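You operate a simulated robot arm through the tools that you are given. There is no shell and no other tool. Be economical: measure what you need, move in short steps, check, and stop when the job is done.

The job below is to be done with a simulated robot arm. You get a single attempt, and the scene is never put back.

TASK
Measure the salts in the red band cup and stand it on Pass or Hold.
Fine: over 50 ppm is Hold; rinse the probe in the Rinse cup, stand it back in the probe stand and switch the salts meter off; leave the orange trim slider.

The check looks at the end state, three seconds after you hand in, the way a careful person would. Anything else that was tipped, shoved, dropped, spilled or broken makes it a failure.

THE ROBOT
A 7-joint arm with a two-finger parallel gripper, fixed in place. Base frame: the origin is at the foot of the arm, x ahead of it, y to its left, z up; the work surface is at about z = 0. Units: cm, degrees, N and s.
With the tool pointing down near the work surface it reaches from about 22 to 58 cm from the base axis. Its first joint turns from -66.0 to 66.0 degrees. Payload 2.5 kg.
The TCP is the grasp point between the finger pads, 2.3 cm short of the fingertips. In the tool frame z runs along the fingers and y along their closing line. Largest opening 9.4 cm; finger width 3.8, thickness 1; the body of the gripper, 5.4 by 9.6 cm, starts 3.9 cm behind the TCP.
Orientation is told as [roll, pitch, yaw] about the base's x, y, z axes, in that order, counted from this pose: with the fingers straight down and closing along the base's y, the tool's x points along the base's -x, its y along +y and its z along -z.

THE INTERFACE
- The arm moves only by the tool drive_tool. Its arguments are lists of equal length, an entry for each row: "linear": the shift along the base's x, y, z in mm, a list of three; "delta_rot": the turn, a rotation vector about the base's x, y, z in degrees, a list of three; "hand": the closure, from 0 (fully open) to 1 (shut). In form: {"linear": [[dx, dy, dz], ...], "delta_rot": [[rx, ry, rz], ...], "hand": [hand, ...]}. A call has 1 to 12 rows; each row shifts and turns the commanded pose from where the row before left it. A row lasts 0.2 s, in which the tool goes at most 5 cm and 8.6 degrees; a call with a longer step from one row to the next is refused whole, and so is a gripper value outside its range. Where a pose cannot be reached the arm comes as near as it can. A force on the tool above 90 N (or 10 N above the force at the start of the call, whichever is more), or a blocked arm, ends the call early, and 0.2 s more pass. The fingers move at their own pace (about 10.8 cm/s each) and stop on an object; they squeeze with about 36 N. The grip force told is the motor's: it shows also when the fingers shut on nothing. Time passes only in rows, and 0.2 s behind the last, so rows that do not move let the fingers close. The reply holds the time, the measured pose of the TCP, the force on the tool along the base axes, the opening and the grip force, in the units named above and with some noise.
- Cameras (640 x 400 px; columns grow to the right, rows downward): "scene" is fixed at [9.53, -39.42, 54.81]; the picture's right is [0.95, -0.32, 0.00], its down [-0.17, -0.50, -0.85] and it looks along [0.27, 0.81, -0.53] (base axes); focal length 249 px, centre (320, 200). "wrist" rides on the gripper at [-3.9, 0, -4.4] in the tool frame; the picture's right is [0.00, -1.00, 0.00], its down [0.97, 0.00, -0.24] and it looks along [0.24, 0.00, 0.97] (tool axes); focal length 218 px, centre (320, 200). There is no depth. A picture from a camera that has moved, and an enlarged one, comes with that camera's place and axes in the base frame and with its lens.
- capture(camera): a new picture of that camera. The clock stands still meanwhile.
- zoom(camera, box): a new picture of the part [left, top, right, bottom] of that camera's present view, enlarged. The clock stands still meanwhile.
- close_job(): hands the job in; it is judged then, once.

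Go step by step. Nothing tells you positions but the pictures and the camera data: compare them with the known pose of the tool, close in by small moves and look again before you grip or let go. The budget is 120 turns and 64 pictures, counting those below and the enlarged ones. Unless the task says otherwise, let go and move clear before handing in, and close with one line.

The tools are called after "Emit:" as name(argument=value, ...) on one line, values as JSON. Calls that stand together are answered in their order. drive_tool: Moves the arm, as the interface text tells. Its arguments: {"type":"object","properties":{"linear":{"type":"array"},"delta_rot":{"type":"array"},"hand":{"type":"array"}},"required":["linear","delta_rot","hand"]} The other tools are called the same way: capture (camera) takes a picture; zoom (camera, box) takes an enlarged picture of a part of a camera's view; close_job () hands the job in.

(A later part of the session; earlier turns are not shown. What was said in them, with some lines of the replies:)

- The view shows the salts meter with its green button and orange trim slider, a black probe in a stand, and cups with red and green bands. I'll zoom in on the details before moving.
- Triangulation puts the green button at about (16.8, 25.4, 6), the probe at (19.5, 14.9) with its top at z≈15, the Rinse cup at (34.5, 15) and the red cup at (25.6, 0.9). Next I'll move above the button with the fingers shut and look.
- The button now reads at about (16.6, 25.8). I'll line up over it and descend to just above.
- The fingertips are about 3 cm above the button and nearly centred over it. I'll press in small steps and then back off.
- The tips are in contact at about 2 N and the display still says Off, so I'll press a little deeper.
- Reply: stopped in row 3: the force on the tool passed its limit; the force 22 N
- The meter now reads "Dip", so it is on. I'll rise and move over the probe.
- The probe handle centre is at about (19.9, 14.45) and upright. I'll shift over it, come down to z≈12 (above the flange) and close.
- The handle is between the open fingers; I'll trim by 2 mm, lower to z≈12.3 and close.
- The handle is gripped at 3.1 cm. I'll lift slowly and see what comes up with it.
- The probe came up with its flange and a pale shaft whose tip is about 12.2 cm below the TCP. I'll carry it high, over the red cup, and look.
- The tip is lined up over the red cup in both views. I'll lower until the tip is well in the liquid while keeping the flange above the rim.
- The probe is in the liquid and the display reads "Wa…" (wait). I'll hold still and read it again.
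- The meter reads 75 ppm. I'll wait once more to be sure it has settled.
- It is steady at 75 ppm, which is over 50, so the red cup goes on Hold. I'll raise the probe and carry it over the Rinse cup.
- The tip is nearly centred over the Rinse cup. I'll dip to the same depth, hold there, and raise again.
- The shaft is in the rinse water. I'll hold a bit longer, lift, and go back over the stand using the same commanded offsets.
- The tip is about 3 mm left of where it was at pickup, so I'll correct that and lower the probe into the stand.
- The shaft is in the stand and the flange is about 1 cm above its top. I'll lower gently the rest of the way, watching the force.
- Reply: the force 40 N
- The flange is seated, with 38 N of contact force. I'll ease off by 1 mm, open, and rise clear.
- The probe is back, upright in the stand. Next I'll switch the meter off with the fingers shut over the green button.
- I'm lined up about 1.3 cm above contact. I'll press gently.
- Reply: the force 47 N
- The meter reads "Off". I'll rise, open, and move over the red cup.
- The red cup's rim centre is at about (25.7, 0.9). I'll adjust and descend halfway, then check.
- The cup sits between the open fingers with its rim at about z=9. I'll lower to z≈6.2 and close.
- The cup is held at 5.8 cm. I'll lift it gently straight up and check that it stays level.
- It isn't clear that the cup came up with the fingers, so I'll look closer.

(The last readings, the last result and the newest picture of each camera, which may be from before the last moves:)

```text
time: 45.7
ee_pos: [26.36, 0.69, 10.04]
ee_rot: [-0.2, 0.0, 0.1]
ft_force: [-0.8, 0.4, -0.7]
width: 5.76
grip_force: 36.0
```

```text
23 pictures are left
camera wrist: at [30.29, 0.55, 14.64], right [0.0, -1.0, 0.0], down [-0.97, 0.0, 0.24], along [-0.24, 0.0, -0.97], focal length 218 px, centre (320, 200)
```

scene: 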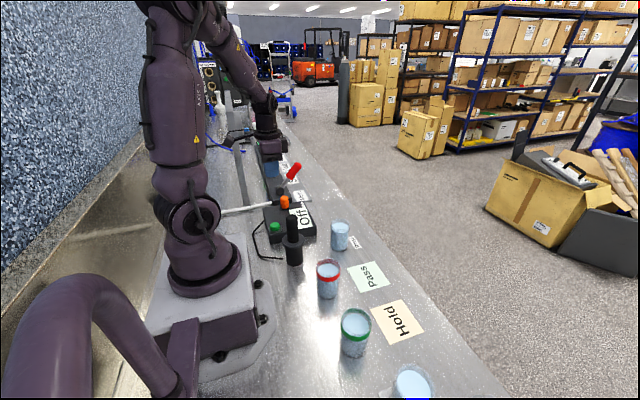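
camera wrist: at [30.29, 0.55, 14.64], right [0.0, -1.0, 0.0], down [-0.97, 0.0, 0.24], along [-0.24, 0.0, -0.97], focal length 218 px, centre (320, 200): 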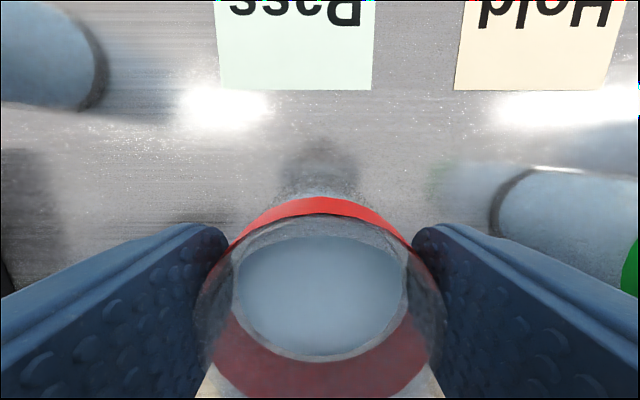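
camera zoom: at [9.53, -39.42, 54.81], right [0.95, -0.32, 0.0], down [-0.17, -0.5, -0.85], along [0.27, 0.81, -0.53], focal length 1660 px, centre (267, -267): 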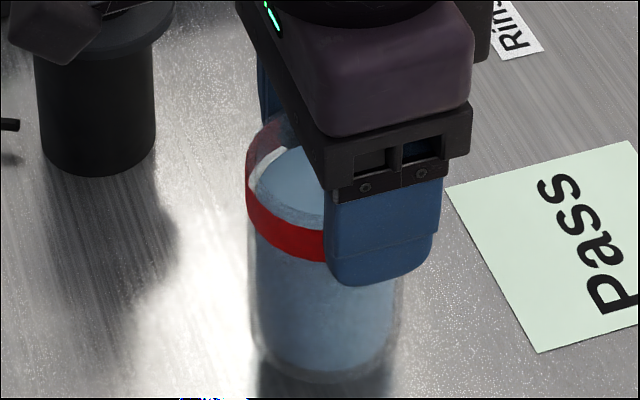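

The cup appears to have slipped down in the grip during the lift. I'll pause with full squeeze to see whether it holds still.

Emit:
drive_tool(linear=[[0, 0, 0], [0, 0, 0], [0, 0, 0], [0, 0, 0]], delta_rot=[[0, 0, 0], [0, 0, 0], [0, 0, 0], [0, 0, 0]], hand=[1, 1, 1, 1])

Emit:
zoom(camera="scene", box=[280, 240, 376, 300])

```text
time: 46.7
ee_pos: [26.3, 0.62, 10.05]
ee_rot: [-0.2, 0.0, 0.0]
ft_force: [-0.9, 0.0, -1.0]
width: 5.79
grip_force: 35.8
```

```text
6.67 times, centred on (328, 270) of scene
camera zoom: at [9.53, -39.42, 54.81], right [0.95, -0.32, 0.0], down [-0.17, -0.5, -0.85], along [0.27, 0.81, -0.53], focal length 1660 px, centre (267, -267)
```

zoom: 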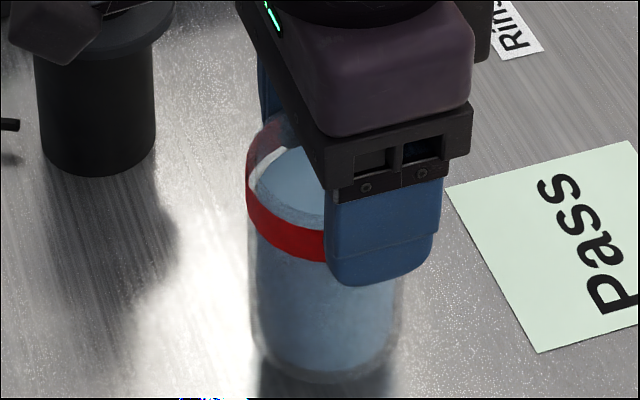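

It isn't slipping now; the fingers seem to have caught at the red band near the rim. I'll test with a very slow further lift.

Emit:
drive_tool(linear=[[0, 0, 1], [0, 0, 2], [0, 0, 3], [0, 0, 3], [0, 0, 2], [0, 0, 1], [0, 0, 0]], delta_rot=[[0, 0, 0], [0, 0, 0], [0, 0, 0], [0, 0, 0], [0, 0, 0], [0, 0, 0], [0, 0, 0]], hand=[1, 1, 1, 1, 1, 1, 1])

Emit:
zoom(camera="scene", box=[280, 240, 376, 300])

```text
time: 48.3
ee_pos: [26.2, 0.66, 11.37]
ee_rot: [-0.2, 0.0, 0.0]
ft_force: [0.2, -0.6, -1.6]
width: 5.75
grip_force: 36.0
```

```text
6.67 times, centred on (328, 270) of scene
camera zoom: at [9.53, -39.42, 54.81], right [0.95, -0.32, 0.0], down [-0.17, -0.5, -0.85], along [0.27, 0.81, -0.53], focal length 1660 px, centre (267, -267)
```

zoom: 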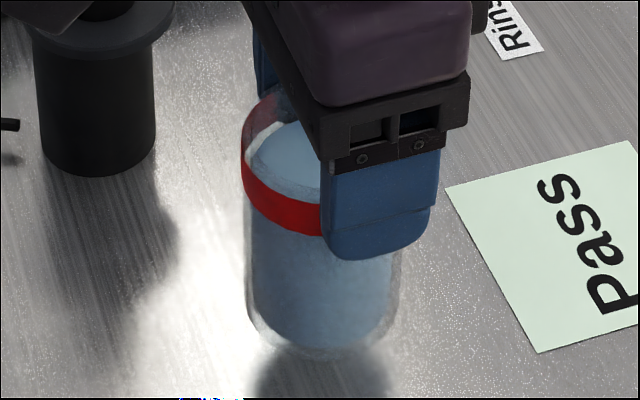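

The cup is now moving with the fingers without slipping, its bottom about 2 cm up. I'll carry it slowly out in x to the row of cards.

Emit:
drive_tool(linear=[[3, 0, 2], [6, 0, 3], [10, 0, 2], [13, 0, 0], [15, 0, 0], [16, 0, 0], [16, 0, 0], [15, 0, 0], [12, 0, 0], [8, 0, 0], [4, 0, 0], [2, 0, 0]], delta_rot=[[0, 0, 0], [0, 0, 0], [0, 0, 0], [0, 0, 0], [0, 0, 0], [0, 0, 0], [0, 0, 0], [0, 0, 0], [0, 0, 0], [0, 0, 0], [0, 0, 0], [0, 0, 0]], hand=[1, 1, 1, 1, 1, 1, 1, 1, 1, 1, 1, 1])

Emit:
capture(camera="scene")

```text
time: 50.9
ee_pos: [38.27, 0.57, 11.99]
ee_rot: [-0.2, 0.0, -0.1]
ft_force: [-0.7, 0.4, -1.0]
width: 5.76
grip_force: 36.0
```

```text
20 pictures are left
```

scene: 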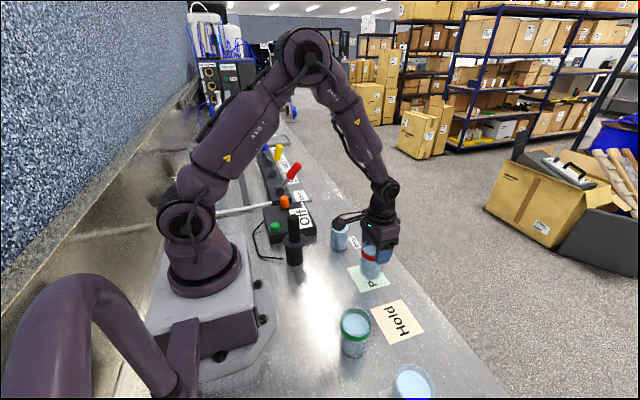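

The cup is held upright over the Pass row. Next I'll move sideways to above Hold at y≈-12.1.

Emit:
drive_tool(linear=[[0, -3, 0], [0, -7, 0], [0, -11, 0], [0, -14, 0], [0, -16, 0], [0, -17, 0], [0, -17, 0], [0, -16, 0], [0, -12, 0], [0, -8, 0], [0, -4, 0], [0, -2, 0]], delta_rot=[[0, 0, 0], [0, 0, 0], [0, 0, 0], [0, 0, 0], [0, 0, 0], [0, 0, 0], [0, 0, 0], [0, 0, 0], [0, 0, 0], [0, 0, 0], [0, 0, 0], [0, 0, 0]], hand=[1, 1, 1, 1, 1, 1, 1, 1, 1, 1, 1, 1])

Emit:
zoom(camera="scene", box=[304, 250, 464, 350])

Emit:
capture(camera="wrist")

```text
time: 53.5
ee_pos: [38.08, -12.12, 11.98]
ee_rot: [-0.3, 0.0, -0.1]
ft_force: [0.5, 1.0, -1.4]
width: 5.76
grip_force: 36.4
```

```text
4.00 times, centred on (384, 300) of scene
camera zoom: at [9.53, -39.42, 54.81], right [0.95, -0.32, 0.0], down [-0.17, -0.5, -0.85], along [0.27, 0.81, -0.53], focal length 996 px, centre (64, -200)
```

zoom: 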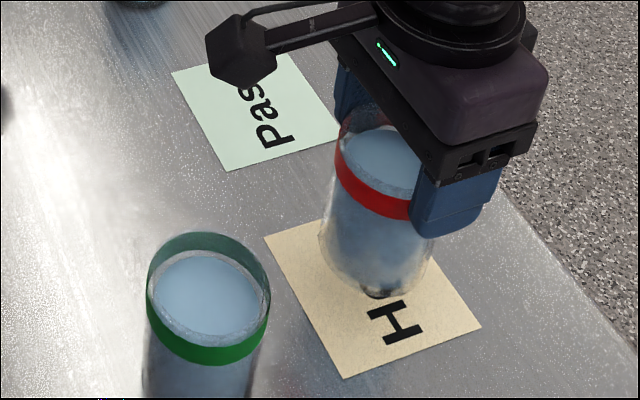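

```text
18 pictures are left
camera wrist: at [42.14, -12.09, 16.54], right [0.0, -1.0, 0.0], down [-0.97, 0.0, 0.24], along [-0.24, 0.0, -0.97], focal length 218 px, centre (320, 200)
```

wrist: 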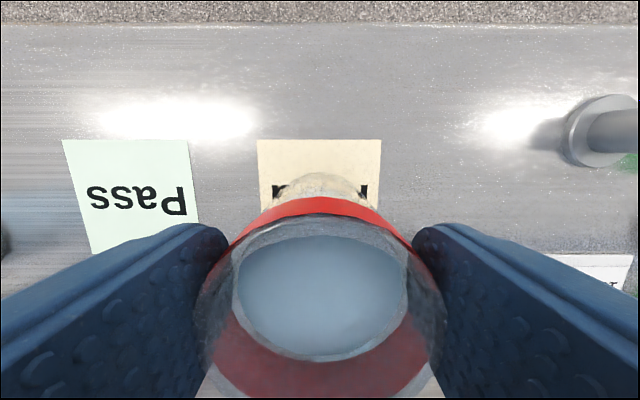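

The cup is centred above the Hold card. I'll lower slowly most of the way.

Emit:
drive_tool(linear=[[0, 0, -3], [0, 0, -5], [0, 0, -6], [0, 0, -4], [0, 0, -2], [0, 0, 0]], delta_rot=[[0, 0, 0], [0, 0, 0], [0, 0, 0], [0, 0, 0], [0, 0, 0], [0, 0, 0]], hand=[1, 1, 1, 1, 1, 1])

Emit:
zoom(camera="scene", box=[352, 270, 448, 330])

```text
time: 54.9
ee_pos: [38.15, -11.93, 9.95]
ee_rot: [-0.1, 0.0, 0.0]
ft_force: [0.1, -0.7, -1.6]
width: 5.77
grip_force: 35.9
```

```text
6.67 times, centred on (400, 300) of scene
camera zoom: at [9.53, -39.42, 54.81], right [0.95, -0.32, 0.0], down [-0.17, -0.5, -0.85], along [0.27, 0.81, -0.53], focal length 1660 px, centre (-213, -467)
```

zoom: 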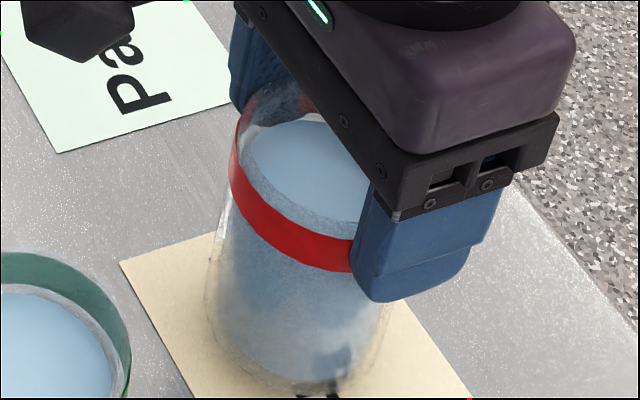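

No contact yet. I'll continue in small steps, watching the force.

Emit:
drive_tool(linear=[[0, 0, -1.5], [0, 0, -1.5], [0, 0, 0]], delta_rot=[[0, 0, 0], [0, 0, 0], [0, 0, 0]], hand=[1, 1, 1])

Emit:
drive_tool(linear=[[0, 0, -1], [0, 0, -1], [0, 0, 0]], delta_rot=[[0, 0, 0], [0, 0, 0], [0, 0, 0]], hand=[1, 1, 1])

```text
time: 55.7
ee_pos: [38.17, -11.93, 9.65]
ee_rot: [-0.2, 0.1, -0.1]
ft_force: [0.3, -0.1, -1.0]
width: 5.78
grip_force: 36.3
```

```text
time: 56.5
ee_pos: [38.27, -11.93, 9.43]
ee_rot: [-0.2, 0.0, 0.1]
ft_force: [0.1, 0.3, -1.1]
width: 5.77
grip_force: 36.0
```

Emit:
drive_tool(linear=[[0, 0, -1], [0, 0, -1], [0, 0, 0]], delta_rot=[[0, 0, 0], [0, 0, 0], [0, 0, 0]], hand=[1, 1, 1])

Emit:
zoom(camera="scene", box=[352, 270, 448, 330])

```text
time: 57.3
ee_pos: [38.34, -12.15, 9.31]
ee_rot: [-0.1, 0.0, 0.0]
ft_force: [0.2, -0.1, -1.1]
width: 5.75
grip_force: 36.1
```

```text
6.67 times, centred on (400, 300) of scene
camera zoom: at [9.53, -39.42, 54.81], right [0.95, -0.32, 0.0], down [-0.17, -0.5, -0.85], along [0.27, 0.81, -0.53], focal length 1660 px, centre (-213, -467)
```

zoom: 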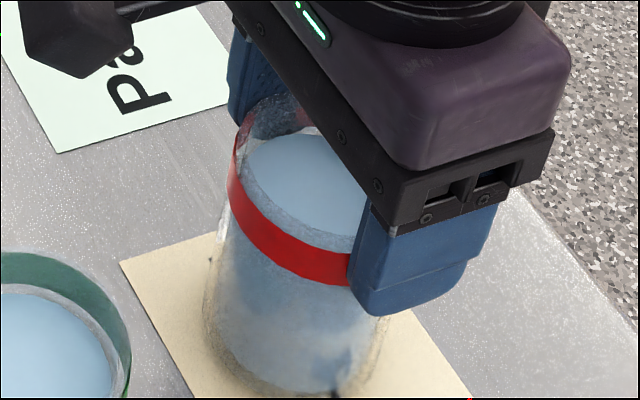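

The cup is just above the card now. I'll continue in 1 mm steps.

Emit:
drive_tool(linear=[[0, 0, -1], [0, 0, -1], [0, 0, 0]], delta_rot=[[0, 0, 0], [0, 0, 0], [0, 0, 0]], hand=[1, 1, 1])

Emit:
drive_tool(linear=[[0, 0, -1], [0, 0, -1], [0, 0, 0]], delta_rot=[[0, 0, 0], [0, 0, 0], [0, 0, 0]], hand=[1, 1, 1])

```text
time: 58.1
ee_pos: [38.22, -11.93, 8.91]
ee_rot: [-0.1, 0.0, 0.1]
ft_force: [0.5, 0.0, -1.3]
width: 5.75
grip_force: 36.1
```

```text
time: 58.9
ee_pos: [38.26, -11.87, 8.86]
ee_rot: [-0.2, 0.0, 0.0]
ft_force: [0.1, -0.1, -1.6]
width: 5.78
grip_force: 36.2
```

Emit:
drive_tool(linear=[[0, 0, -1], [0, 0, -1], [0, 0, 0]], delta_rot=[[0, 0, 0], [0, 0, 0], [0, 0, 0]], hand=[1, 1, 1])

Emit:
zoom(camera="scene", box=[352, 280, 448, 340])

```text
time: 59.7
ee_pos: [38.25, -12.0, 8.82]
ee_rot: [-0.2, 0.0, -0.1]
ft_force: [-1.8, 1.3, 7.5]
width: 5.77
grip_force: 36.2
```

```text
6.67 times, centred on (400, 310) of scene
camera zoom: at [9.53, -39.42, 54.81], right [0.95, -0.32, 0.0], down [-0.17, -0.5, -0.85], along [0.27, 0.81, -0.53], focal length 1660 px, centre (-213, -533)
```

zoom: 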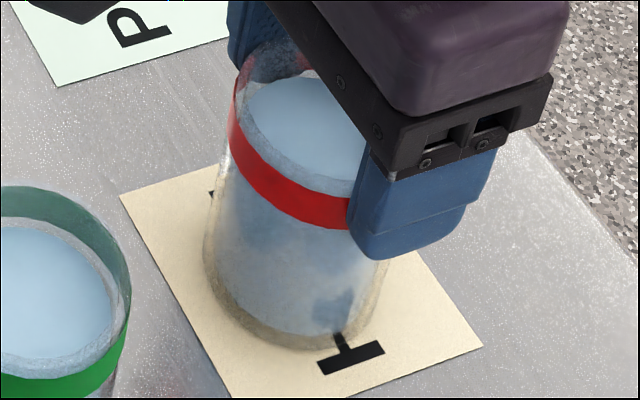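

The cup has touched down on the Hold card with 7.5 N upward. I'll open gently and rise straight up.

Emit:
drive_tool(linear=[[0, 0, 0], [0, 0, 0], [0, 0, 0], [0, 0, 0], [0, 0, 10], [0, 0, 25], [0, 0, 40], [0, 0, 45], [0, 0, 0]], delta_rot=[[0, 0, 0], [0, 0, 0], [0, 0, 0], [0, 0, 0], [0, 0, 0], [0, 0, 0], [0, 0, 0], [0, 0, 0], [0, 0, 0]], hand=[0.3, 0.2, 0, 0, 0, 0, 0, 0, 0])

Emit:
capture(camera="scene")

Emit:
capture(camera="wrist")

Emit:
zoom(camera="scene", box=[240, 180, 448, 310])

```text
time: 61.7
ee_pos: [38.48, -11.84, 20.67]
ee_rot: [-0.1, 0.1, 0.0]
ft_force: [-1.0, -0.4, 0.4]
width: 9.39
grip_force: 0.2
```

```text
14 pictures are left
```

scene: 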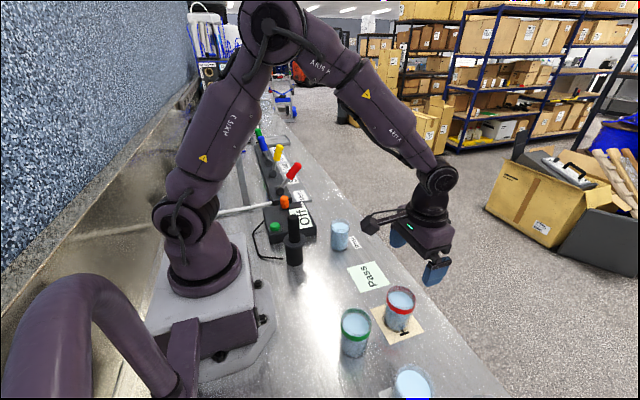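

```text
13 pictures are left
camera wrist: at [42.43, -11.9, 25.19], right [0.0, -1.0, 0.0], down [-0.97, 0.0, 0.24], along [-0.24, 0.0, -0.97], focal length 218 px, centre (320, 200)
```

wrist: 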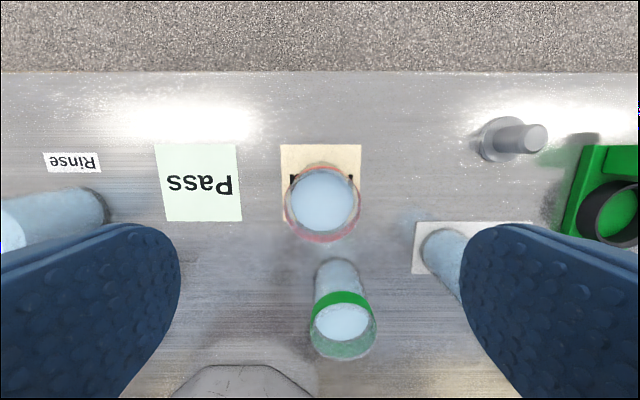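

```text
3.08 times, centred on (344, 245) of scene
camera zoom: at [9.53, -39.42, 54.81], right [0.95, -0.32, 0.0], down [-0.17, -0.5, -0.85], along [0.27, 0.81, -0.53], focal length 766 px, centre (246, 62)
```

zoom: 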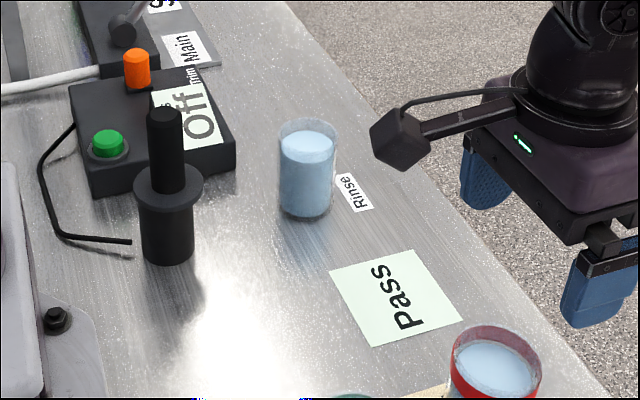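

The red cup stands upright on Hold, the probe is back in its stand, the meter reads Off, the trim slider is untouched, and the arm is clear. I'm handing in.

Emit:
close_job()

```text
The job is handed in.
```

The red band cup measured 75 ppm, so it stands on Hold; the probe was rinsed and put back in its stand, the meter is off, and I left the orange trim slider alone.
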